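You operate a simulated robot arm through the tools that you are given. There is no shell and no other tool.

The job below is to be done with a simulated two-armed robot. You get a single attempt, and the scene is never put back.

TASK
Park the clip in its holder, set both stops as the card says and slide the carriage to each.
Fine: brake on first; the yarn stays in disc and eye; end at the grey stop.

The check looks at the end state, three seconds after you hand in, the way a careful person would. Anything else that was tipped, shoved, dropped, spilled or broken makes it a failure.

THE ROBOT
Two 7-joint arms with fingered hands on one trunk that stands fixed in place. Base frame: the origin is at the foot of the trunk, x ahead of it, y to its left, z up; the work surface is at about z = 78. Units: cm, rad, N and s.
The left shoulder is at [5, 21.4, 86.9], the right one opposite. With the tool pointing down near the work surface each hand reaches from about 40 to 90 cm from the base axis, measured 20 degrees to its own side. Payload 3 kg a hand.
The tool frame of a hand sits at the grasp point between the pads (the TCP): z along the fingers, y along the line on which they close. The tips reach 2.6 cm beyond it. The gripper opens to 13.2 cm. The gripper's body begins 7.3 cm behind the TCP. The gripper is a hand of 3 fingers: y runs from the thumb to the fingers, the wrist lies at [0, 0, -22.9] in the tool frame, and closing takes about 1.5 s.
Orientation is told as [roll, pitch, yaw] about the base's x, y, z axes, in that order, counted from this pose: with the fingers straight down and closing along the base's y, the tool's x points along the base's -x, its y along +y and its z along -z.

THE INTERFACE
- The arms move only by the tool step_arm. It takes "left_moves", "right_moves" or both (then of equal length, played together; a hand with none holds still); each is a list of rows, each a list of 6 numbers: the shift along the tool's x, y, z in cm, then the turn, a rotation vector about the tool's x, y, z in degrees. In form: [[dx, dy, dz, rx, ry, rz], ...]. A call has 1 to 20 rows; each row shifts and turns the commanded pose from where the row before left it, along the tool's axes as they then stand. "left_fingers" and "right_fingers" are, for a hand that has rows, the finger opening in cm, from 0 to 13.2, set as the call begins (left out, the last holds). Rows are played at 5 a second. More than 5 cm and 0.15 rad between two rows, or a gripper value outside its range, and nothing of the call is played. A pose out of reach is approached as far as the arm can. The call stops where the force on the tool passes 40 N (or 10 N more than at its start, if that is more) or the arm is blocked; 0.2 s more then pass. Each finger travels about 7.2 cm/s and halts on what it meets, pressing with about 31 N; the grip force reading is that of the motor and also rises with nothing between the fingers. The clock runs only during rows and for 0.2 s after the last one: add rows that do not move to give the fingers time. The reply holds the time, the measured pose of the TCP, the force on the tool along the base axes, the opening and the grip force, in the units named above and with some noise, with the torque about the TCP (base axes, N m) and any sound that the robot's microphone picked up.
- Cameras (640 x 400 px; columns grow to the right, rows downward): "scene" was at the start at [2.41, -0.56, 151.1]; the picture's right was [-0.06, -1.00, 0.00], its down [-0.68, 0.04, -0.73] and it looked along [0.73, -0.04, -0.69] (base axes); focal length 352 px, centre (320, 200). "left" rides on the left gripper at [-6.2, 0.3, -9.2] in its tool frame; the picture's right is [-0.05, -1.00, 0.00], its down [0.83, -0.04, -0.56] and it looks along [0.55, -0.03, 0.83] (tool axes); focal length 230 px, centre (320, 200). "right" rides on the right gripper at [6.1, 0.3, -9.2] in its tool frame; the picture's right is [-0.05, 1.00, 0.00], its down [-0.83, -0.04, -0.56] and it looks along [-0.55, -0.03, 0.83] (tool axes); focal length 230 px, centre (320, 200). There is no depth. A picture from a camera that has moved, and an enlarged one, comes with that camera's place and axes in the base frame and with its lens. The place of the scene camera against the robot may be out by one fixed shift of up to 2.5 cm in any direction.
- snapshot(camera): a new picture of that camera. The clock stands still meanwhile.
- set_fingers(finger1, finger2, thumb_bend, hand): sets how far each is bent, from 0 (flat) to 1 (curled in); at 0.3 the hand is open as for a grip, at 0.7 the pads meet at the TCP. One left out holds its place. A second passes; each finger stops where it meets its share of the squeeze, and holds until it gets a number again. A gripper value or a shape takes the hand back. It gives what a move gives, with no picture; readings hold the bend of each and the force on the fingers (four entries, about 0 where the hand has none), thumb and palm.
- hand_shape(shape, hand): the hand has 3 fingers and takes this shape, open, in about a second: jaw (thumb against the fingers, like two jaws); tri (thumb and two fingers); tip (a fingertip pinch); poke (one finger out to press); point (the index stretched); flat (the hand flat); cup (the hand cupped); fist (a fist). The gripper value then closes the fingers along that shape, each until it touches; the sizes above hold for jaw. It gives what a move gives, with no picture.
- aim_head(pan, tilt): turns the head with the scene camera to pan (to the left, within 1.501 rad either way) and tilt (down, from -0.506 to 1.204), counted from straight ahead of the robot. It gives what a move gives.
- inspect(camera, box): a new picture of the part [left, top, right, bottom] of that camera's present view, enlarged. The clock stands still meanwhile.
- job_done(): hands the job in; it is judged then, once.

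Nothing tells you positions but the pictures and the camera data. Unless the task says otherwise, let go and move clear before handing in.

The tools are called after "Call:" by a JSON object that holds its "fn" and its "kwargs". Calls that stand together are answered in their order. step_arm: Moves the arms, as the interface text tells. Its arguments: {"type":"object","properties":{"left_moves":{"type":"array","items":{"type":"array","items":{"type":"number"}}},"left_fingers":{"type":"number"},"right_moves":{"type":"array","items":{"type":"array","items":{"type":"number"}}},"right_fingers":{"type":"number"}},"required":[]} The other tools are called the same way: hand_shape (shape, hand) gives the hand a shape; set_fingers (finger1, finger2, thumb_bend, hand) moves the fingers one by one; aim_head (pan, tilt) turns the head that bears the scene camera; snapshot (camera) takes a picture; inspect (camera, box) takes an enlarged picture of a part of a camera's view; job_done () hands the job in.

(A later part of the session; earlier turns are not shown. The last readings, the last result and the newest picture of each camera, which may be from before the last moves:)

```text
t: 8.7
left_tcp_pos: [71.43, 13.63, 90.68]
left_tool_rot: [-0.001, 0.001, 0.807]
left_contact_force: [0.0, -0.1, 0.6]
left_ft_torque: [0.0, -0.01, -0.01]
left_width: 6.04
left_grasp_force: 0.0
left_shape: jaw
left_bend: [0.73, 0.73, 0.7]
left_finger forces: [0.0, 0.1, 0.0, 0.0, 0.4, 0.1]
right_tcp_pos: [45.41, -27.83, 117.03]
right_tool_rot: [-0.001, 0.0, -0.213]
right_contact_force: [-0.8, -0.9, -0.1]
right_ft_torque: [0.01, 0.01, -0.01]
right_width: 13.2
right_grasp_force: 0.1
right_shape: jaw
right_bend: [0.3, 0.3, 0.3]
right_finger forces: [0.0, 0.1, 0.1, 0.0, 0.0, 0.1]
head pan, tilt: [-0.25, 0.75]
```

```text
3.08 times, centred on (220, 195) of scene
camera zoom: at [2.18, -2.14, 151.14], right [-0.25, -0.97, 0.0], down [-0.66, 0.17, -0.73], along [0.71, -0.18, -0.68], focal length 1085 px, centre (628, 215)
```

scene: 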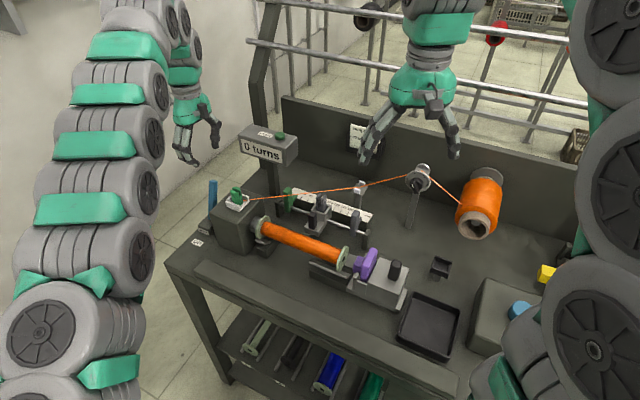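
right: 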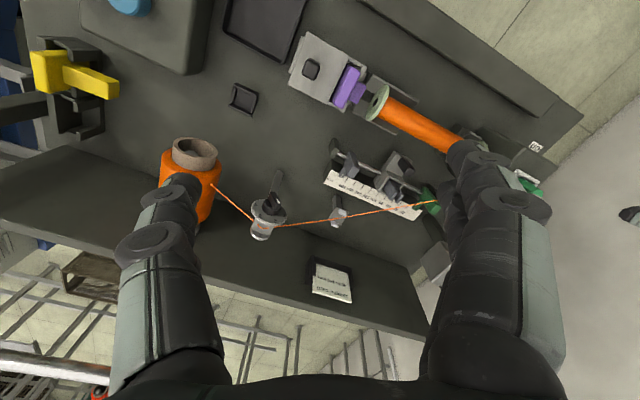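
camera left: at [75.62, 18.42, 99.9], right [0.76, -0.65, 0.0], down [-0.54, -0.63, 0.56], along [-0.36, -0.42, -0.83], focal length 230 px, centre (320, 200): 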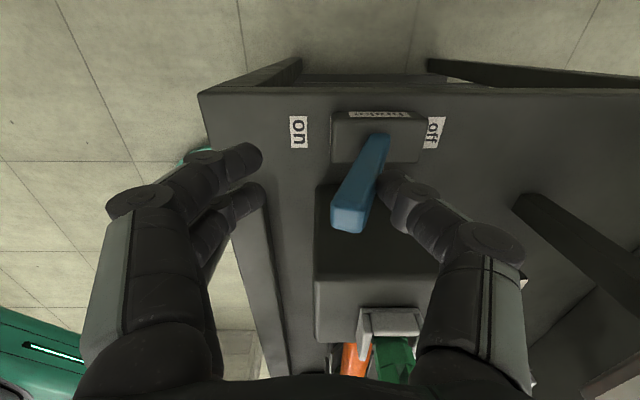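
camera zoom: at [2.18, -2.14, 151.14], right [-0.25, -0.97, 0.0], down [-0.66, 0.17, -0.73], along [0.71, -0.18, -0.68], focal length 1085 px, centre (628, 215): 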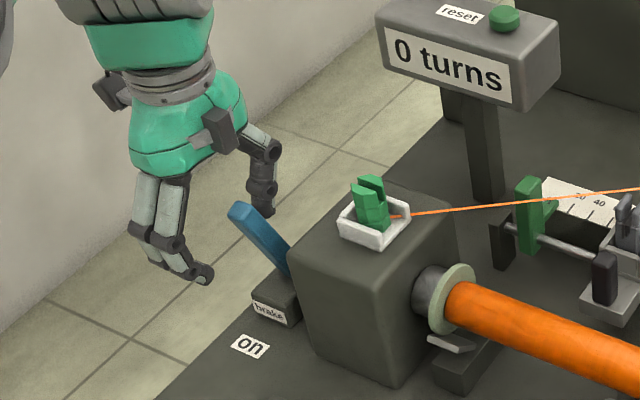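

The lever is past vertical and leaning toward "on". I'll keep pushing until it meets its stop.

Call:
{"fn": "step_arm", "kwargs": {"left_moves": [[0, 0.7, 0, 0, 0, 0], [0, 0.7, -0.1, 0, 0, 0], [0, 0.7, 0.2, 0, 0, 0], [0, 0.7, 0.2, 0, 0, 0], [0, 0.7, 0.2, 0, 0, 0]]}}

Call:
{"fn": "snapshot", "kwargs": {"camera": "left"}}

Call:
{"fn": "inspect", "kwargs": {"camera": "scene", "box": [170, 130, 270, 260]}}

```text
t: 9.9
left_tcp_pos: [69.06, 15.93, 90.22]
left_tool_rot: [-0.003, -0.001, 0.806]
left_contact_force: [15.7, -15.6, 20.7]
left_ft_torque: [-1.12, -1.21, -0.04]
left_width: 7.3
left_grasp_force: 0.1
left_shape: jaw
left_bend: [0.73, 0.73, 0.66]
left_finger forces: [0.0, 0.0, 0.1, 0.1, 28.7, 0.1]
right_tcp_pos: [45.39, -27.99, 117.05]
right_tool_rot: [0.0, 0.0, -0.214]
right_contact_force: [0.5, -0.3, 0.1]
right_ft_torque: [-0.01, -0.02, -0.01]
right_width: 13.22
right_grasp_force: 0.1
right_shape: jaw
right_bend: [0.3, 0.3, 0.3]
right_finger forces: [0.0, 0.0, 0.1, 0.0, 0.0, 0.1]
head pan, tilt: [-0.25, 0.75]
```

```text
taken
camera left: at [73.19, 20.75, 99.56], right [0.76, -0.65, 0.0], down [-0.55, -0.63, 0.55], along [-0.36, -0.42, -0.83], focal length 230 px, centre (320, 200)
```

left: 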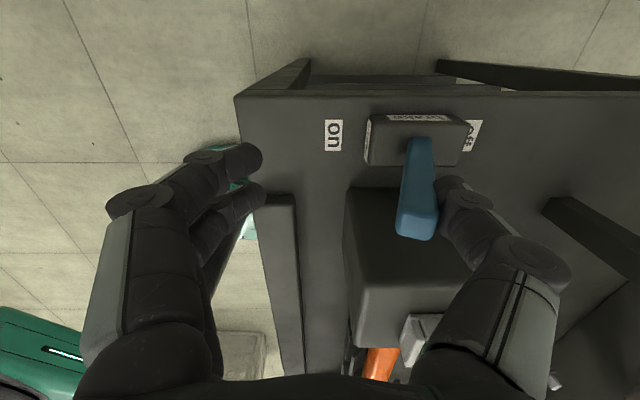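

```text
3.08 times, centred on (220, 195) of scene
camera zoom: at [2.17, -2.17, 151.14], right [-0.25, -0.97, 0.0], down [-0.66, 0.17, -0.73], along [0.71, -0.18, -0.68], focal length 1085 px, centre (628, 215)
```

zoom: 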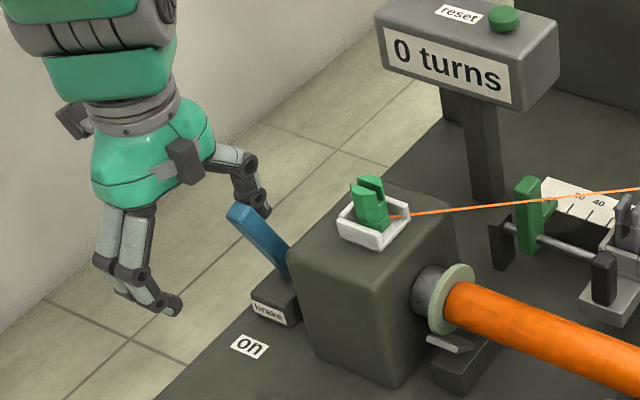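

The lever is at its stop on the "on" side, with 29 N on the thumb. I'll back off, lift clear, and check that it stays.

Call:
{"fn": "step_arm", "kwargs": {"left_moves": [[0, -1.5, 0, 0, 0, 0], [0, -1.0, 0, 0, 0, 0], [0, 0, -4, 0, 0, 0], [0, 0, -4, 0, 0, 0], [0, 0, -4, 0, 0, 0], [0, 0, -4, 0, 0, 0]]}}

Call:
{"fn": "inspect", "kwargs": {"camera": "left", "box": [160, 40, 640, 340]}}

Call:
{"fn": "inspect", "kwargs": {"camera": "scene", "box": [170, 130, 270, 260]}}

```text
t: 11.3
left_tcp_pos: [70.75, 14.23, 106.09]
left_tool_rot: [0.001, 0.0, 0.807]
left_contact_force: [0.0, 0.2, -0.2]
left_ft_torque: [-0.02, 0.01, 0.01]
left_width: 6.04
left_grasp_force: 0.0
left_shape: jaw
left_bend: [0.73, 0.73, 0.7]
left_finger forces: [0.0, 0.0, 0.0, 0.1, 0.1, 0.0]
right_tcp_pos: [45.49, -27.84, 116.98]
right_tool_rot: [-0.001, -0.001, -0.212]
right_contact_force: [-0.3, -0.1, 0.4]
right_ft_torque: [0.0, -0.01, 0.0]
right_width: 13.21
right_grasp_force: 0.0
right_shape: jaw
right_bend: [0.3, 0.3, 0.3]
right_finger forces: [0.0, 0.0, 0.0, 0.0, 0.0, 0.1]
head pan, tilt: [-0.25, 0.75]
```

```text
1.33 times, centred on (400, 190) of left
camera zoom: at [74.88, 19.09, 115.33], right [0.76, -0.65, 0.0], down [-0.54, -0.63, 0.56], along [-0.36, -0.42, -0.83], focal length 307 px, centre (213, 213)
```

zoom: 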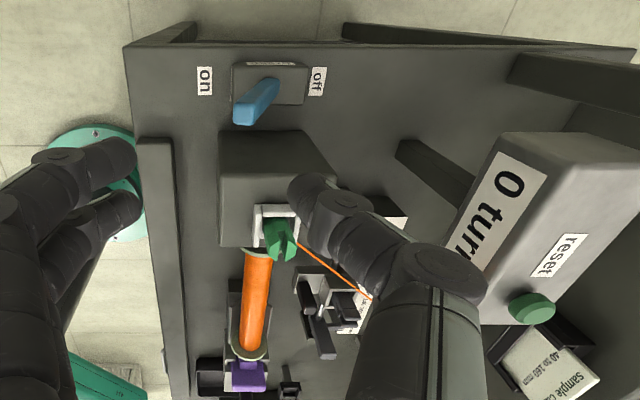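

```text
3.08 times, centred on (220, 195) of scene
camera zoom: at [2.18, -2.14, 151.14], right [-0.25, -0.97, 0.0], down [-0.66, 0.17, -0.73], along [0.71, -0.18, -0.68], focal length 1085 px, centre (628, 215)
```

zoom: 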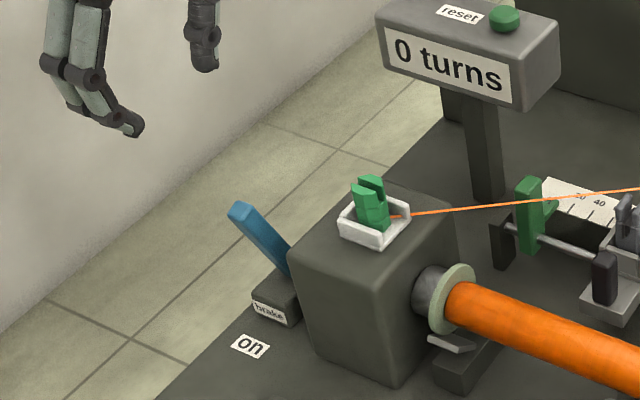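

The brake stays on. I put the clip's top near (68.2, 2.2, 95). I'll clear the left arm to the left and turn the right hand to the bench's angle.

Call:
{"fn": "step_arm", "kwargs": {"left_moves": [[-1.1, 4.0, -1.8, 0, 0, 0], [-1.1, 4.0, -1.8, 0, 0, 0], [-1.1, 4.0, -1.8, 0, 0, 0], [-1.1, 4.0, -1.8, 0, 0, 0], [-1.1, 4.0, -1.8, 0, 0, 0], [0, 0, 0, 0, 0, 0], [0, 0, 0, 0, 0, 0], [0, 0, 0, 0, 0, 0]], "right_moves": [[0, 0, 0, 0, 0, -7.3], [0, 0, 0, 0, 0, -7.3], [0, 0, 0, 0, 0, -7.3], [0, 0, 0, 0, 0, -7.3], [0, 0, 0, 0, 0, -7.3], [0, 0, 0, 0, 0, -7.3], [0, 0, 0, 0, 0, -7.3], [0, 0, 0, 0, 0, -7.3]]}}

Call:
{"fn": "snapshot", "kwargs": {"camera": "right"}}

Call:
{"fn": "snapshot", "kwargs": {"camera": "scene"}}

```text
t: 13.1
left_tcp_pos: [60.03, 31.89, 115.11]
left_tool_rot: [-0.001, -0.001, 0.805]
left_contact_force: [0.1, 0.0, -1.0]
left_ft_torque: [-0.03, 0.0, 0.0]
left_width: 6.05
left_grasp_force: 0.0
left_shape: jaw
left_bend: [0.73, 0.73, 0.7]
left_finger forces: [0.1, 0.1, 0.0, 0.0, 0.0, 0.1]
right_tcp_pos: [45.62, -27.74, 117.05]
right_tool_rot: [0.001, 0.001, 0.81]
right_contact_force: [0.0, -0.1, 0.3]
right_ft_torque: [-0.01, -0.01, 0.01]
right_width: 13.17
right_grasp_force: 0.1
right_shape: jaw
right_bend: [0.3, 0.3, 0.3]
right_finger forces: [0.0, 0.0, 0.0, 0.0, 0.0, 0.1]
head pan, tilt: [-0.25, 0.75]
```

```text
taken
camera right: at [41.17, -31.96, 126.25], right [-0.69, 0.73, 0.0], down [0.6, 0.57, 0.56], along [0.4, 0.38, -0.83], focal length 230 px, centre (320, 200)
```

right: 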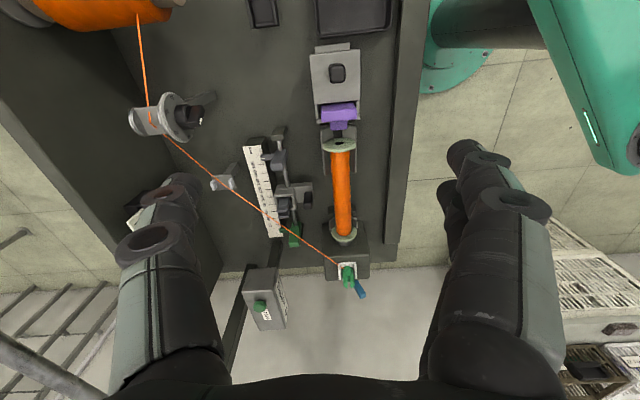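

```text
taken
```

scene: 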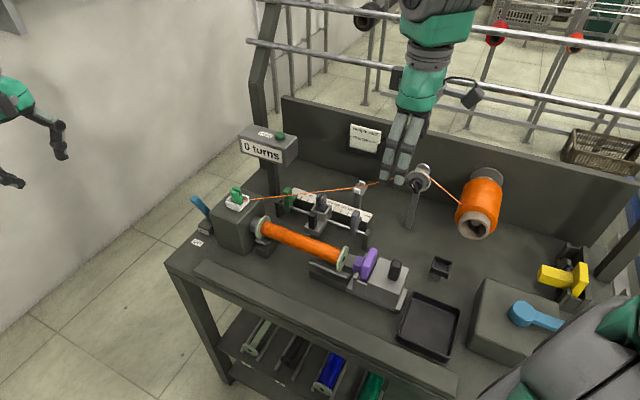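

I have a good overview now. I'll read the whole card, zoom on the rail from here, and look at the black holder.

Call:
{"fn": "inspect", "kwargs": {"camera": "scene", "box": [340, 115, 390, 160]}}

Call:
{"fn": "inspect", "kwargs": {"camera": "right", "box": [200, 120, 380, 300]}}

Call:
{"fn": "inspect", "kwargs": {"camera": "right", "box": [235, 0, 295, 40]}}

Call:
{"fn": "inspect", "kwargs": {"camera": "scene", "box": [470, 230, 640, 350]}}

```text
8.89 times, centred on (365, 138) of scene
camera zoom: at [2.18, -2.14, 151.14], right [-0.25, -0.97, 0.0], down [-0.66, 0.17, -0.73], along [0.71, -0.18, -0.68], focal length 3134 px, centre (-80, 756)
```

zoom: 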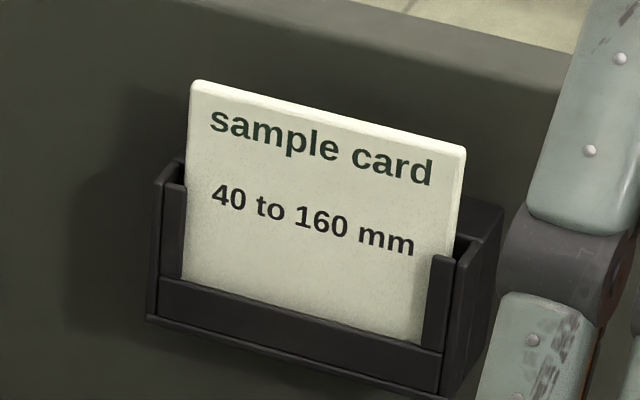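

```text
2.22 times, centred on (290, 210) of right
camera zoom: at [41.17, -31.96, 126.25], right [-0.69, 0.73, 0.0], down [0.6, 0.57, 0.56], along [0.4, 0.38, -0.83], focal length 511 px, centre (387, 178)
```

zoom: 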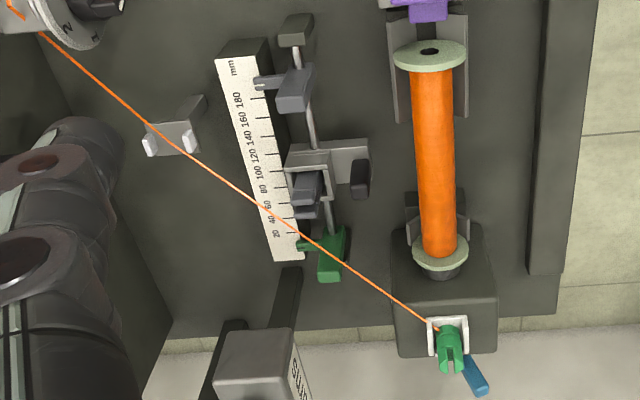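

```text
10.00 times, centred on (265, 20) of right
camera zoom: at [41.17, -31.96, 126.25], right [-0.69, 0.73, 0.0], down [0.6, 0.57, 0.56], along [0.4, 0.38, -0.83], focal length 2301 px, centre (870, 2000)
```

zoom: 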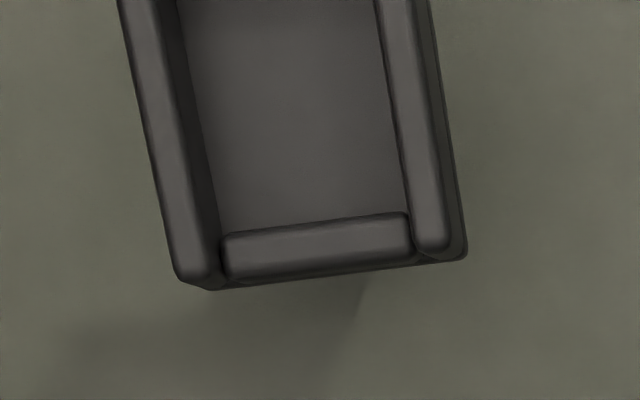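

```text
3.33 times, centred on (555, 290) of scene
camera zoom: at [2.18, -2.14, 151.14], right [-0.25, -0.97, 0.0], down [-0.66, 0.17, -0.73], along [0.71, -0.18, -0.68], focal length 1175 px, centre (-463, -100)
```

zoom: 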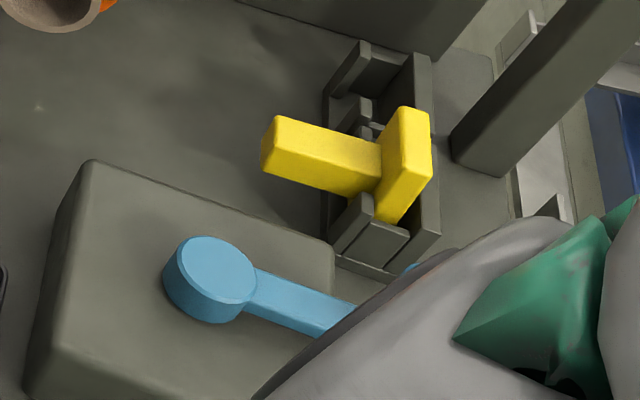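

The card confirms 40 to 160 mm. Now I'll move the right hand over the clip, high enough to clear everything, with a moderate opening.

Call:
{"fn": "step_arm", "kwargs": {"right_moves": [[-4.13, 0.48, 0.5, 0, 0, 0], [-4.13, 0.48, 0.5, 0, 0, 0], [-4.13, 0.48, 1, 0, 0, 0], [-4.13, 0.48, 1, 0, 0, 0], [-4.13, 0.48, 1, 0, 0, 0], [-4.13, 0.48, 1, 0, 0, 0], [-4.13, 0.48, 1, 0, 0, 0], [-4.13, 0.48, 1, 0, 0, 0], [-4.13, 0.48, 1, 0, 0, 0], [0, 0, 0, 0, 0, 0]], "right_fingers": 6}}

Call:
{"fn": "snapshot", "kwargs": {"camera": "right"}}

Call:
{"fn": "snapshot", "kwargs": {"camera": "scene"}}

Call:
{"fn": "inspect", "kwargs": {"camera": "right", "box": [270, 90, 370, 200]}}

```text
t: 15.3
left_tcp_pos: [59.98, 31.98, 115.21]
left_tool_rot: [0.001, 0.0, 0.805]
left_contact_force: [0.0, -0.7, -0.1]
left_ft_torque: [-0.01, -0.02, 0.01]
left_width: 6.04
left_grasp_force: 0.1
left_shape: jaw
left_bend: [0.73, 0.73, 0.7]
left_finger forces: [0.1, 0.1, 0.0, 0.0, 0.0, 0.1]
right_tcp_pos: [68.21, 1.68, 109.2]
right_tool_rot: [0.0, 0.0, 0.806]
right_contact_force: [0.2, 0.1, -0.2]
right_ft_torque: [-0.01, 0.01, 0.0]
right_width: 6.06
right_grasp_force: 0.0
right_shape: jaw
right_bend: [0.73, 0.73, 0.7]
right_finger forces: [0.0, 0.0, 0.1, 0.0, 0.0, 0.0]
head pan, tilt: [-0.25, 0.75]
```

```text
taken
camera right: at [63.76, -2.39, 118.35], right [-0.69, 0.73, 0.0], down [0.61, 0.57, 0.56], along [0.4, 0.38, -0.83], focal length 230 px, centre (320, 200)
```

right: 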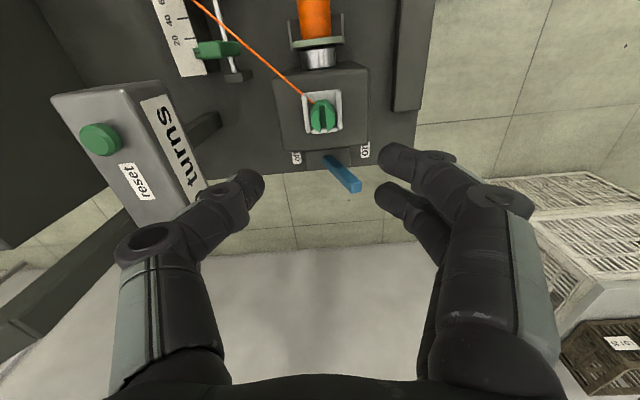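

```text
taken
```

scene: 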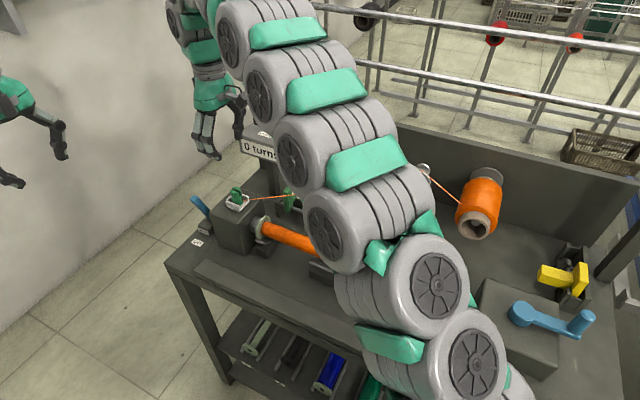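

```text
3.64 times, centred on (320, 145) of right
camera zoom: at [63.76, -2.39, 118.35], right [-0.69, 0.73, 0.0], down [0.61, 0.57, 0.56], along [0.4, 0.38, -0.83], focal length 837 px, centre (320, 400)
```

zoom: 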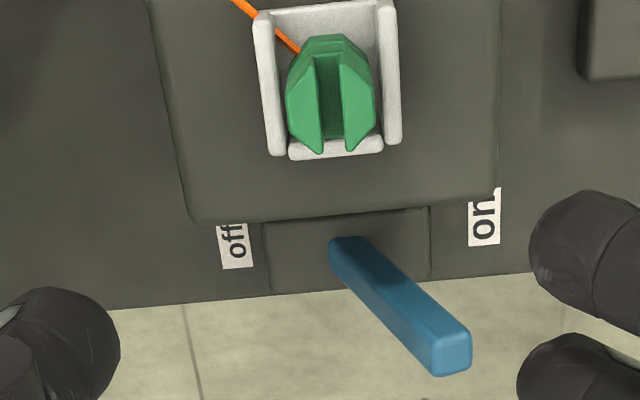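

The clip is nearly under the TCP. I'll make a small lateral correction and descend to just above the clip's top, then check from the scene camera.

Call:
{"fn": "step_arm", "kwargs": {"right_moves": [[-0.15, 0.35, 3.5, 0, 0, 0], [0, 0, 3.5, 0, 0, 0], [0, 0, 3, 0, 0, 0], [0, 0, 0, 0, 0, 0]]}}

Call:
{"fn": "inspect", "kwargs": {"camera": "scene", "box": [190, 140, 290, 220]}}

Call:
{"fn": "snapshot", "kwargs": {"camera": "right"}}

Call:
{"fn": "snapshot", "kwargs": {"camera": "left"}}

```text
t: 16.3
left_tcp_pos: [59.89, 31.92, 115.08]
left_tool_rot: [0.001, 0.0, 0.805]
left_contact_force: [0.3, 0.1, -0.3]
left_ft_torque: [0.0, -0.02, -0.01]
left_width: 6.08
left_grasp_force: 0.1
left_shape: jaw
left_bend: [0.73, 0.73, 0.7]
left_finger forces: [0.0, 0.1, 0.0, 0.1, 0.1, 0.1]
right_tcp_pos: [68.08, 2.08, 98.92]
right_tool_rot: [0.0, 0.0, 0.806]
right_contact_force: [-0.3, -1.1, -0.4]
right_ft_torque: [0.01, -0.01, 0.02]
right_width: 6.08
right_grasp_force: 0.1
right_shape: jaw
right_bend: [0.73, 0.73, 0.7]
right_finger forces: [0.0, 0.1, 0.1, 0.0, 0.0, 0.1]
head pan, tilt: [-0.25, 0.75]
```

```text
5.00 times, centred on (240, 180) of scene
camera zoom: at [2.18, -2.14, 151.14], right [-0.25, -0.97, 0.0], down [-0.66, 0.17, -0.73], along [0.71, -0.18, -0.68], focal length 1763 px, centre (720, 300)
```

zoom: 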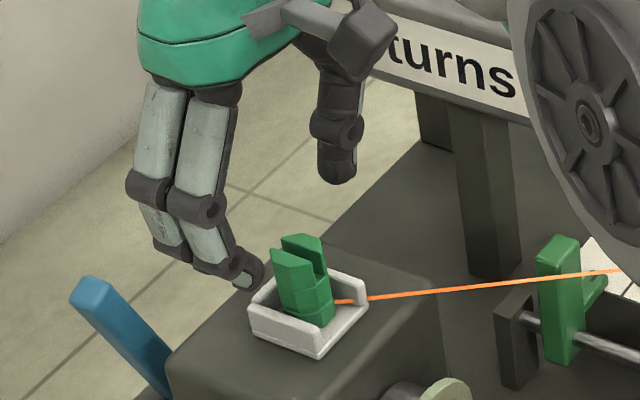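

```text
taken
camera right: at [63.71, -1.98, 108.23], right [-0.69, 0.73, 0.0], down [0.61, 0.57, 0.55], along [0.4, 0.38, -0.83], focal length 230 px, centre (320, 200)
```

right: 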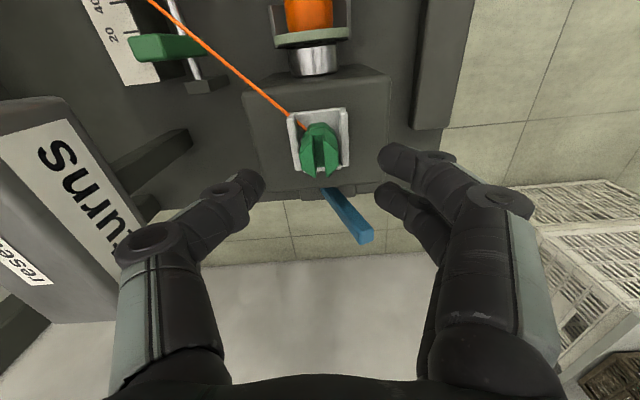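

```text
taken
camera left: at [64.1, 36.78, 124.37], right [0.76, -0.65, 0.0], down [-0.54, -0.63, 0.56], along [-0.36, -0.42, -0.83], focal length 230 px, centre (320, 200)
```

left: 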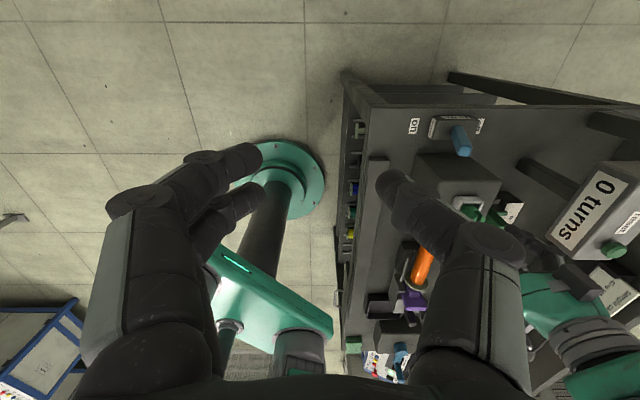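

The hand is just above the clip. I'll zoom in on the right camera to check alignment.

Call:
{"fn": "inspect", "kwargs": {"camera": "right", "box": [270, 95, 370, 195]}}

```text
4.00 times, centred on (320, 145) of right
camera zoom: at [63.71, -1.98, 108.23], right [-0.69, 0.73, 0.0], down [0.61, 0.57, 0.55], along [0.4, 0.38, -0.83], focal length 920 px, centre (320, 420)
```

zoom: 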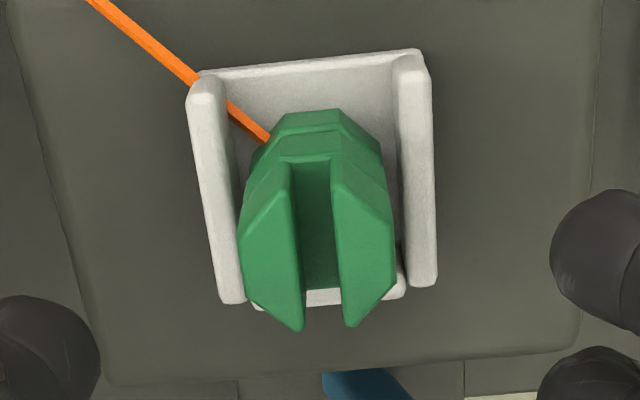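

The clip is laterally centred, and its top is probably nearer z≈93.5. I'll descend gradually and check the fingertip height against the seat walls.

Call:
{"fn": "step_arm", "kwargs": {"right_moves": [[0, 0, 1.7, 0, 0, 0], [0, 0, 1.7, 0, 0, 0], [0, 0, 0, 0, 0, 0]]}}

Call:
{"fn": "inspect", "kwargs": {"camera": "scene", "box": [200, 150, 280, 220]}}

Call:
{"fn": "inspect", "kwargs": {"camera": "right", "box": [220, 95, 420, 220]}}

Call:
{"fn": "inspect", "kwargs": {"camera": "left", "box": [420, 150, 540, 240]}}

```text
t: 17.1
left_tcp_pos: [60.06, 31.94, 115.0]
left_tool_rot: [-0.001, 0.0, 0.806]
left_contact_force: [-0.5, -0.8, -0.2]
left_ft_torque: [-0.02, -0.02, -0.01]
left_width: 6.03
left_grasp_force: 0.0
left_shape: jaw
left_bend: [0.73, 0.73, 0.7]
left_finger forces: [0.1, 0.0, 0.1, 0.1, 0.0, 0.1]
right_tcp_pos: [68.03, 2.33, 95.68]
right_tool_rot: [0.0, 0.001, 0.805]
right_contact_force: [-0.7, -0.1, -0.1]
right_ft_torque: [0.0, 0.0, 0.0]
right_width: 6.07
right_grasp_force: 0.1
right_shape: jaw
right_bend: [0.73, 0.73, 0.7]
right_finger forces: [0.0, 0.1, 0.1, 0.0, 0.0, 0.0]
head pan, tilt: [-0.25, 0.75]
```

```text
5.71 times, centred on (240, 185) of scene
camera zoom: at [2.18, -2.14, 151.14], right [-0.25, -0.97, 0.0], down [-0.66, 0.17, -0.73], along [0.71, -0.18, -0.68], focal length 2014 px, centre (777, 286)
```

zoom: 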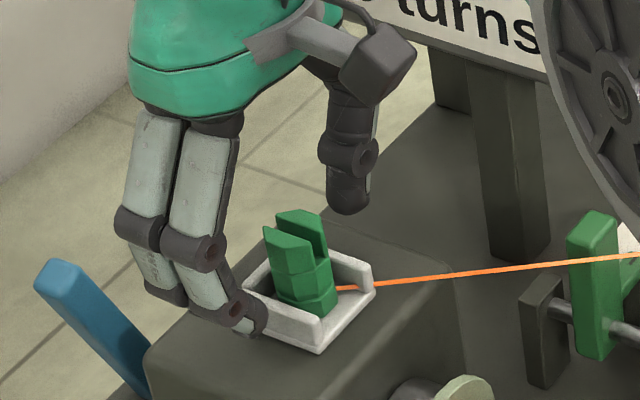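

```text
3.20 times, centred on (320, 158) of right
camera zoom: at [63.63, -1.86, 104.95], right [-0.69, 0.73, 0.0], down [0.61, 0.57, 0.56], along [0.4, 0.38, -0.83], focal length 736 px, centre (320, 336)
```

zoom: 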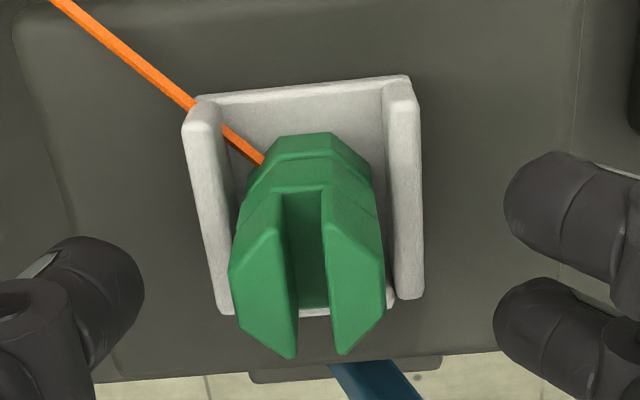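

```text
4.44 times, centred on (480, 195) of left
camera zoom: at [64.1, 36.78, 124.37], right [0.76, -0.65, 0.0], down [-0.54, -0.63, 0.56], along [-0.36, -0.42, -0.83], focal length 1022 px, centre (-391, 222)
```

zoom: 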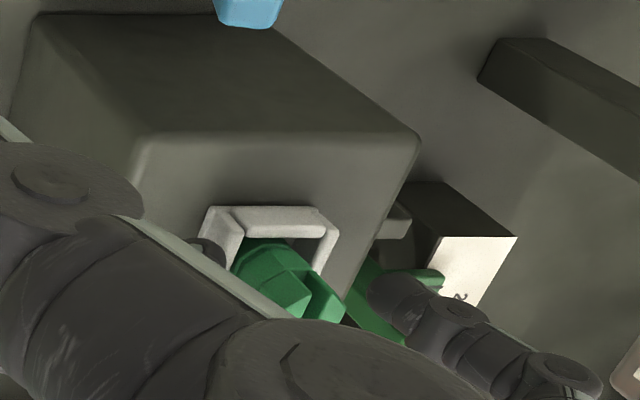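

The walls top out at about z≈91 and the clip at about 93.7. I'll lower the hand to put the fingertips just above the walls, then close on the clip.

Call:
{"fn": "step_arm", "kwargs": {"right_moves": [[0, -0.15, 0.8, 0, 0, 0], [0, 0, 0.8, 0, 0, 0], [0, 0, 0, 0, 0, 0]]}}

Call:
{"fn": "inspect", "kwargs": {"camera": "scene", "box": [200, 150, 280, 220]}}

Call:
{"fn": "inspect", "kwargs": {"camera": "right", "box": [220, 95, 420, 220]}}

```text
t: 17.9
left_tcp_pos: [59.94, 32.04, 115.15]
left_tool_rot: [0.0, -0.001, 0.807]
left_contact_force: [-0.6, 0.8, -0.1]
left_ft_torque: [0.03, 0.04, 0.0]
left_width: 6.05
left_grasp_force: 0.1
left_shape: jaw
left_bend: [0.73, 0.73, 0.7]
left_finger forces: [0.1, 0.1, 0.1, 0.0, 0.0, 0.1]
right_tcp_pos: [68.06, 2.14, 94.21]
right_tool_rot: [0.0, 0.001, 0.807]
right_contact_force: [0.3, 0.2, -0.2]
right_ft_torque: [-0.04, 0.01, -0.03]
right_width: 6.03
right_grasp_force: 0.0
right_shape: jaw
right_bend: [0.73, 0.73, 0.7]
right_finger forces: [0.1, 0.0, 0.1, 0.0, 0.1, 0.0]
head pan, tilt: [-0.25, 0.75]
```

```text
5.71 times, centred on (240, 185) of scene
camera zoom: at [2.18, -2.14, 151.14], right [-0.25, -0.97, 0.0], down [-0.66, 0.17, -0.73], along [0.71, -0.18, -0.68], focal length 2014 px, centre (777, 286)
```

zoom: 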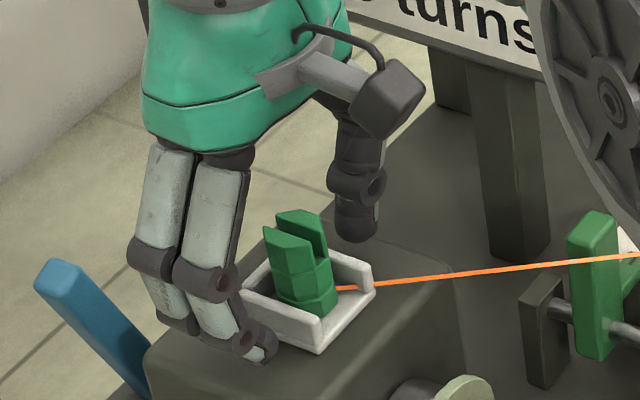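

```text
3.20 times, centred on (320, 158) of right
camera zoom: at [63.63, -1.98, 103.33], right [-0.69, 0.73, 0.0], down [0.61, 0.57, 0.56], along [0.4, 0.38, -0.83], focal length 736 px, centre (320, 336)
```

zoom: 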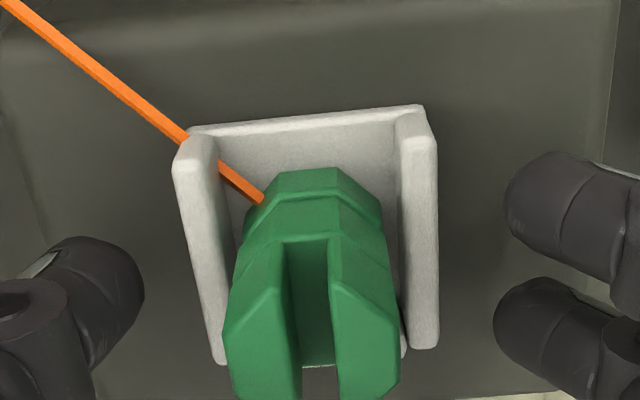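

From the scene view the fingertips now sit slightly below the wall tops. I'll raise again and try a narrower opening above the clip to see how far the tips reach when nearly closed.

Call:
{"fn": "step_arm", "kwargs": {"right_moves": [[0, 0, -2, 0, 0, 0], [0, 0, -3.5, 0, 0, 0], [0, 0, 0, 0, 0, 0]]}}

Call:
{"fn": "step_arm", "kwargs": {"right_moves": [[0, 0, 0, 0, 0, 0], [0, 0, 0, 0, 0, 0], [0, 0, 0, 0, 0, 0], [0, 0, 0, 0, 0, 0], [0, 0, 0, 0, 0, 0]], "right_fingers": 3.6}}

Call:
{"fn": "inspect", "kwargs": {"camera": "scene", "box": [200, 140, 280, 210]}}

Call:
{"fn": "inspect", "kwargs": {"camera": "right", "box": [220, 95, 420, 220]}}

```text
t: 18.7
left_tcp_pos: [59.89, 31.92, 115.09]
left_tool_rot: [0.0, 0.001, 0.806]
left_contact_force: [0.3, 0.6, -0.9]
left_ft_torque: [0.0, 0.0, 0.0]
left_width: 6.05
left_grasp_force: 0.0
left_shape: jaw
left_bend: [0.73, 0.73, 0.7]
left_finger forces: [0.1, 0.1, 0.0, 0.0, 0.0, 0.1]
right_tcp_pos: [68.0, 2.04, 99.59]
right_tool_rot: [-0.002, 0.0, 0.807]
right_contact_force: [-0.6, -0.2, 0.8]
right_ft_torque: [-0.01, 0.03, -0.02]
right_width: 6.06
right_grasp_force: 0.1
right_shape: jaw
right_bend: [0.73, 0.73, 0.7]
right_finger forces: [0.0, 0.0, 0.0, 0.0, 0.0, 0.1]
head pan, tilt: [-0.25, 0.75]
```

```text
t: 19.9
left_tcp_pos: [59.89, 31.83, 115.12]
left_tool_rot: [0.001, 0.0, 0.806]
left_contact_force: [0.5, -0.8, 0.8]
left_ft_torque: [0.01, 0.03, 0.03]
left_width: 6.06
left_grasp_force: 0.0
left_shape: jaw
left_bend: [0.73, 0.73, 0.7]
left_finger forces: [0.0, 0.0, 0.0, 0.1, 0.1, 0.0]
right_tcp_pos: [68.09, 2.05, 99.48]
right_tool_rot: [0.0, -0.001, 0.807]
right_contact_force: [0.6, 0.0, -1.2]
right_ft_torque: [0.0, -0.01, -0.02]
right_width: 3.64
right_grasp_force: 0.0
right_shape: jaw
right_bend: [0.73, 0.73, 0.7]
right_finger forces: [0.0, 0.0, 0.1, 0.1, 0.0, 0.0]
head pan, tilt: [-0.25, 0.75]
```

```text
5.71 times, centred on (240, 175) of scene
camera zoom: at [2.18, -2.14, 151.14], right [-0.25, -0.97, 0.0], down [-0.66, 0.17, -0.73], along [0.71, -0.18, -0.68], focal length 2014 px, centre (777, 343)
```

zoom: 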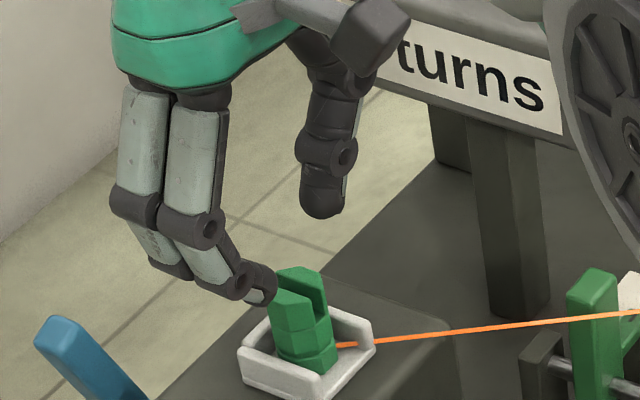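

```text
3.20 times, centred on (320, 158) of right
camera zoom: at [63.61, -2.09, 108.72], right [-0.69, 0.73, 0.0], down [0.61, 0.57, 0.55], along [0.4, 0.38, -0.83], focal length 736 px, centre (320, 336)
```

zoom: 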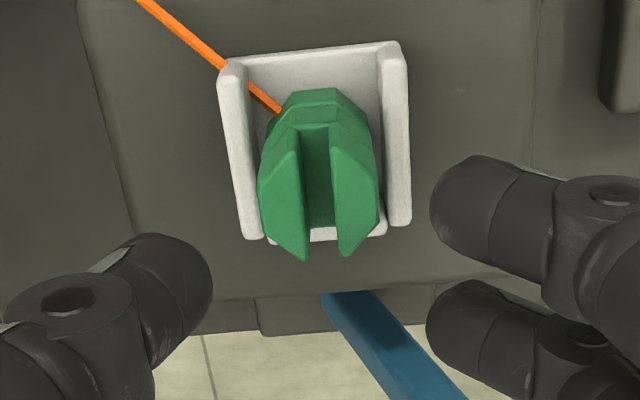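

The tips reach about 2.4 cm below the TCP, and in the same frame the walls top at about 93.2. I'll go to TCP z≈96.0 and close on the clip.

Call:
{"fn": "step_arm", "kwargs": {"right_moves": [[0, 0, 0, 0, 0, 0], [0, 0, 0, 0, 0, 0], [0, 0, 1.2, 0, 0, 0], [0, 0, 1.2, 0, 0, 0], [0, 0, 1.1, 0, 0, 0], [0, 0, 0, 0, 0, 0]], "right_fingers": 5.5}}

Call:
{"fn": "inspect", "kwargs": {"camera": "scene", "box": [200, 150, 280, 220]}}

Call:
{"fn": "inspect", "kwargs": {"camera": "right", "box": [220, 95, 420, 220]}}

```text
t: 21.3
left_tcp_pos: [59.91, 31.96, 115.16]
left_tool_rot: [0.0, -0.001, 0.808]
left_contact_force: [-0.3, 0.2, -0.3]
left_ft_torque: [-0.01, 0.0, -0.03]
left_width: 6.04
left_grasp_force: 0.0
left_shape: jaw
left_bend: [0.73, 0.73, 0.7]
left_finger forces: [0.0, 0.0, 0.1, 0.0, 0.0, 0.0]
right_tcp_pos: [68.04, 2.16, 96.18]
right_tool_rot: [-0.001, 0.001, 0.807]
right_contact_force: [-0.6, 0.7, -0.9]
right_ft_torque: [0.0, -0.02, -0.01]
right_width: 5.45
right_grasp_force: 0.1
right_shape: jaw
right_bend: [0.73, 0.73, 0.7]
right_finger forces: [0.0, 0.0, 0.0, 0.1, 0.0, 0.1]
head pan, tilt: [-0.25, 0.75]
```

```text
5.71 times, centred on (240, 185) of scene
camera zoom: at [2.18, -2.14, 151.14], right [-0.25, -0.97, 0.0], down [-0.66, 0.17, -0.73], along [0.71, -0.18, -0.68], focal length 2014 px, centre (777, 286)
```

zoom: 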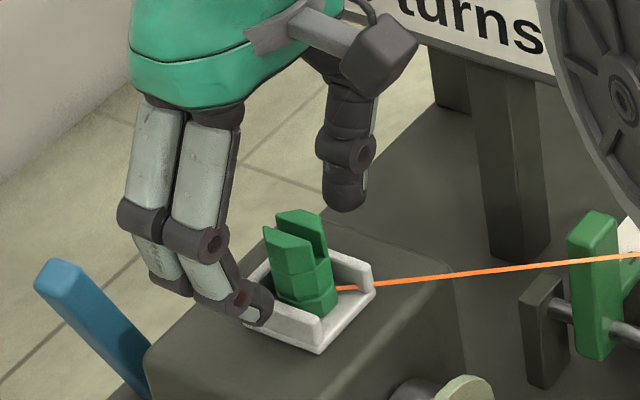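

```text
3.20 times, centred on (320, 158) of right
camera zoom: at [63.59, -1.95, 105.36], right [-0.69, 0.73, 0.0], down [0.61, 0.57, 0.56], along [0.4, 0.38, -0.83], focal length 736 px, centre (320, 336)
```

zoom: 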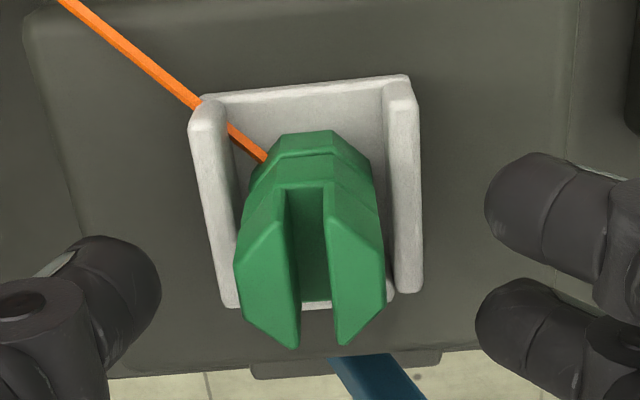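

Aligned. Closing on the clip.

Call:
{"fn": "step_arm", "kwargs": {"right_moves": [[0, -0.1, 0, 0, 0, 0], [0, 0, 0, 0, 0, 0], [0, 0, 0, 0, 0, 0], [0, 0, 0, 0, 0, 0], [0, 0, 0, 0, 0, 0], [0, 0, 0, 0, 0, 0], [0, 0, 0, 0, 0, 0]], "right_fingers": 1.8}}

Call:
{"fn": "inspect", "kwargs": {"camera": "scene", "box": [200, 150, 280, 220]}}

Call:
{"fn": "inspect", "kwargs": {"camera": "right", "box": [220, 95, 420, 220]}}

```text
t: 22.9
left_tcp_pos: [60.03, 31.95, 115.12]
left_tool_rot: [-0.001, 0.0, 0.807]
left_contact_force: [0.8, 0.2, 0.3]
left_ft_torque: [0.0, 0.01, 0.05]
left_width: 6.05
left_grasp_force: 0.1
left_shape: jaw
left_bend: [0.73, 0.73, 0.7]
left_finger forces: [0.0, 0.0, 0.1, 0.0, 0.1, 0.1]
right_tcp_pos: [68.15, 2.08, 96.12]
right_tool_rot: [-0.001, 0.0, 0.807]
right_contact_force: [0.1, -0.2, 0.6]
right_ft_torque: [0.01, 0.01, 0.01]
right_width: 1.45
right_grasp_force: 31.2
right_shape: jaw
right_bend: [0.72, 0.71, 0.7]
right_finger forces: [14.2, 14.6, 0.0, 0.0, 27.8, 0.0]
head pan, tilt: [-0.25, 0.75]
```

```text
5.71 times, centred on (240, 185) of scene
camera zoom: at [2.18, -2.14, 151.14], right [-0.25, -0.97, 0.0], down [-0.66, 0.17, -0.73], along [0.71, -0.18, -0.68], focal length 2014 px, centre (777, 286)
```

zoom: 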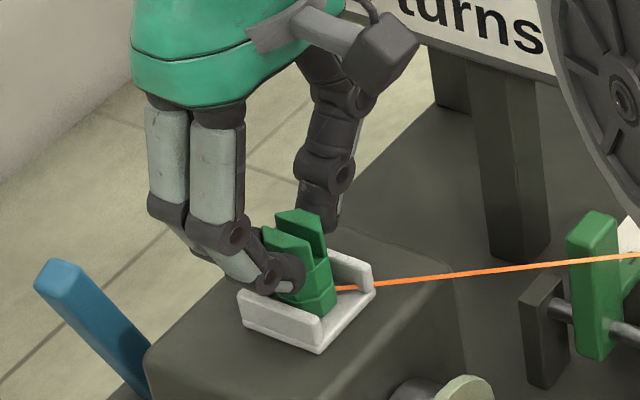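

```text
3.20 times, centred on (320, 158) of right
camera zoom: at [63.67, -2.01, 105.36], right [-0.69, 0.73, 0.0], down [0.61, 0.57, 0.56], along [0.4, 0.38, -0.83], focal length 736 px, centre (320, 336)
```

zoom: 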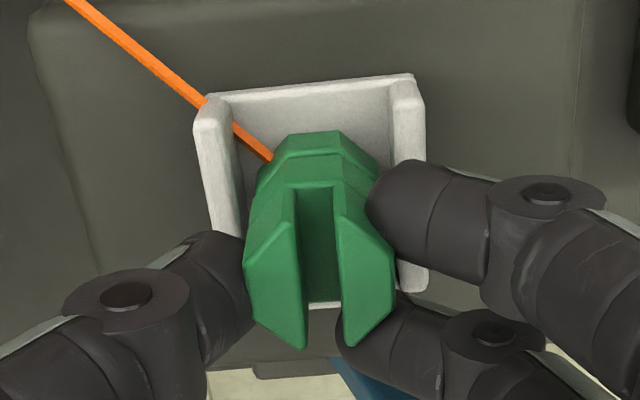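

The clip is held firmly (14+14 N against 28 N). I'll lift it 3 cm and check it, then carry it on an arc around the eye so the yarn stays just taut.

Call:
{"fn": "step_arm", "kwargs": {"right_moves": [[0, 0, -0.7, 0, 0, 0], [0, 0, -0.8, 0, 0, 0], [0, 0, -0.8, 0, 0, 0], [0, 0, -0.8, 0, 0, 0], [0, 0, 0, 0, 0, 0]]}}

Call:
{"fn": "inspect", "kwargs": {"camera": "scene", "box": [200, 150, 280, 220]}}

Call:
{"fn": "inspect", "kwargs": {"camera": "right", "box": [120, 0, 420, 220]}}

Call:
{"fn": "snapshot", "kwargs": {"camera": "scene"}}

```text
t: 24.1
left_tcp_pos: [60.07, 32.04, 115.08]
left_tool_rot: [-0.002, 0.002, 0.805]
left_contact_force: [-0.9, -0.2, 0.0]
left_ft_torque: [-0.01, -0.01, 0.04]
left_width: 6.06
left_grasp_force: 0.1
left_shape: jaw
left_bend: [0.73, 0.73, 0.7]
left_finger forces: [0.0, 0.0, 0.1, 0.0, 0.1, 0.1]
right_tcp_pos: [68.0, 2.2, 99.3]
right_tool_rot: [0.001, -0.001, 0.806]
right_contact_force: [0.2, -0.2, -1.0]
right_ft_torque: [-0.02, 0.01, 0.04]
right_width: 1.46
right_grasp_force: 31.2
right_shape: jaw
right_bend: [0.72, 0.71, 0.7]
right_finger forces: [14.6, 15.1, 0.0, 0.0, 27.9, 0.0]
head pan, tilt: [-0.25, 0.75]
```

```text
5.71 times, centred on (240, 185) of scene
camera zoom: at [2.18, -2.14, 151.14], right [-0.25, -0.97, 0.0], down [-0.66, 0.17, -0.73], along [0.71, -0.18, -0.68], focal length 2014 px, centre (777, 286)
```

zoom: 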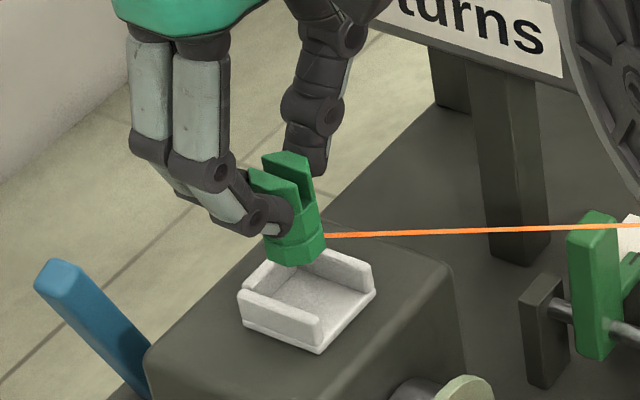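

```text
1.82 times, centred on (270, 110) of right
camera zoom: at [63.58, -2.01, 108.53], right [-0.69, 0.73, 0.0], down [0.61, 0.57, 0.55], along [0.4, 0.38, -0.83], focal length 418 px, centre (411, 364)
```

zoom: 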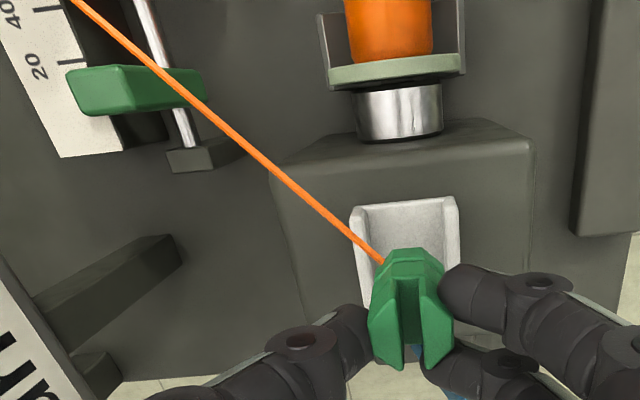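

```text
taken
```

scene: 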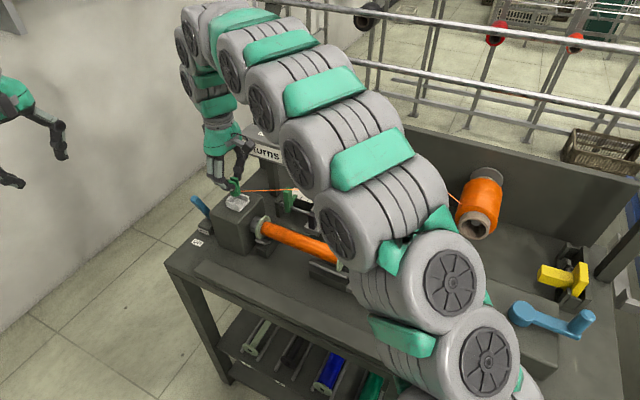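

The clip is free and the yarn follows. Continuing along the arc, first half.

Call:
{"fn": "step_arm", "kwargs": {"right_moves": [[0.75, 0, -1.7, 0, 0, 0], [0.75, 0, -1.7, 0, 0, 0], [1.75, 1.25, -1, 0, 0, 0], [1.75, 1.25, -1, 0, 0, 0], [2, 1.1, -0.25, 0, 0, 0], [2, 1.1, -0.25, 0, 0, 0], [2.25, 0.8, 0, 0, 0, 0], [2.25, 0.8, 0, 0, 0, 0], [0, 0, 0, 0, 0, 0]]}}

Call:
{"fn": "snapshot", "kwargs": {"camera": "scene"}}

Call:
{"fn": "snapshot", "kwargs": {"camera": "right"}}

```text
t: 26.1
left_tcp_pos: [59.94, 32.0, 115.2]
left_tool_rot: [0.001, 0.0, 0.808]
left_contact_force: [-0.4, -0.6, -0.4]
left_ft_torque: [-0.03, -0.02, 0.05]
left_width: 6.06
left_grasp_force: 0.2
left_shape: jaw
left_bend: [0.73, 0.73, 0.7]
left_finger forces: [0.1, 0.1, 0.1, 0.1, 0.0, 0.0]
right_tcp_pos: [54.16, -3.04, 105.01]
right_tool_rot: [0.0, -0.002, 0.807]
right_contact_force: [-0.6, 0.6, 0.2]
right_ft_torque: [0.01, 0.0, -0.02]
right_width: 1.42
right_grasp_force: 31.2
right_shape: jaw
right_bend: [0.72, 0.71, 0.7]
right_finger forces: [15.5, 16.8, 0.0, 0.0, 27.5, 0.0]
head pan, tilt: [-0.25, 0.75]
```

```text
taken
```

scene: 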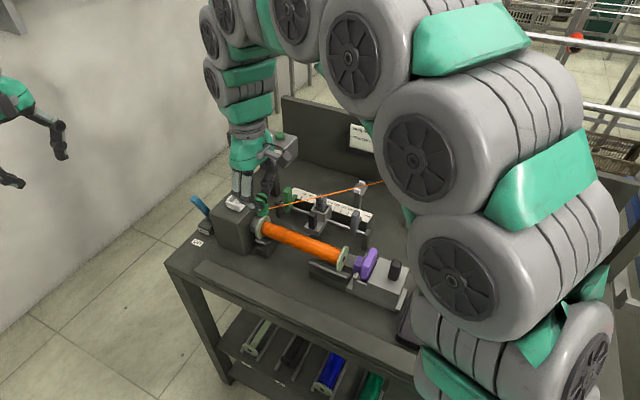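

```text
taken
camera right: at [49.82, -7.2, 114.25], right [-0.69, 0.73, 0.0], down [0.61, 0.57, 0.55], along [0.4, 0.38, -0.83], focal length 230 px, centre (320, 200)
```

right: 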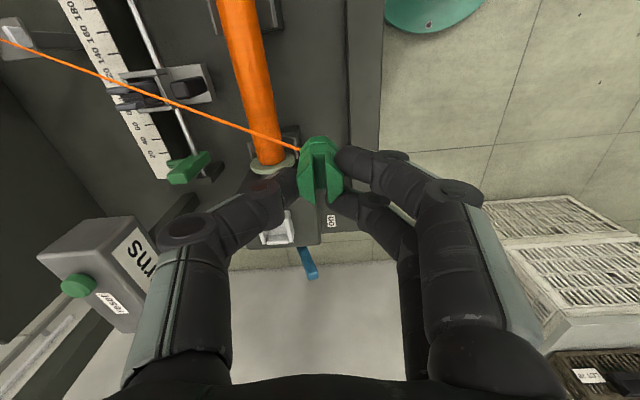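

The clip is held and the yarn is taut. I'll check the eye and disc.

Call:
{"fn": "inspect", "kwargs": {"camera": "scene", "box": [335, 170, 395, 210]}}

Call:
{"fn": "inspect", "kwargs": {"camera": "right", "box": [0, 0, 340, 200]}}

```text
10.00 times, centred on (365, 190) of scene
camera zoom: at [2.18, -2.14, 151.14], right [-0.25, -0.97, 0.0], down [-0.66, 0.17, -0.73], along [0.71, -0.18, -0.68], focal length 3525 px, centre (-130, 300)
```

zoom: 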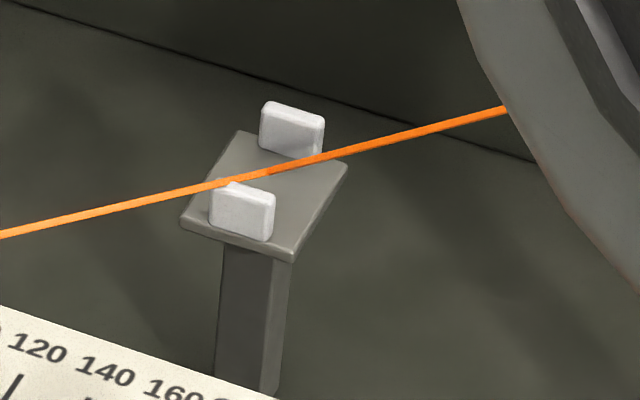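

```text
1.88 times, centred on (170, 100) of right
camera zoom: at [49.82, -7.2, 114.25], right [-0.69, 0.73, 0.0], down [0.61, 0.57, 0.55], along [0.4, 0.38, -0.83], focal length 433 px, centre (602, 388)
```

zoom: 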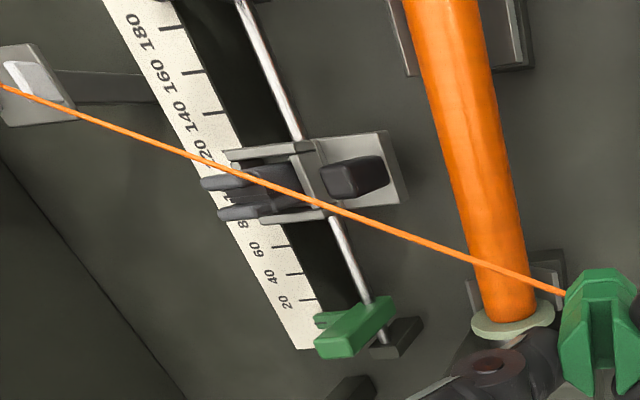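

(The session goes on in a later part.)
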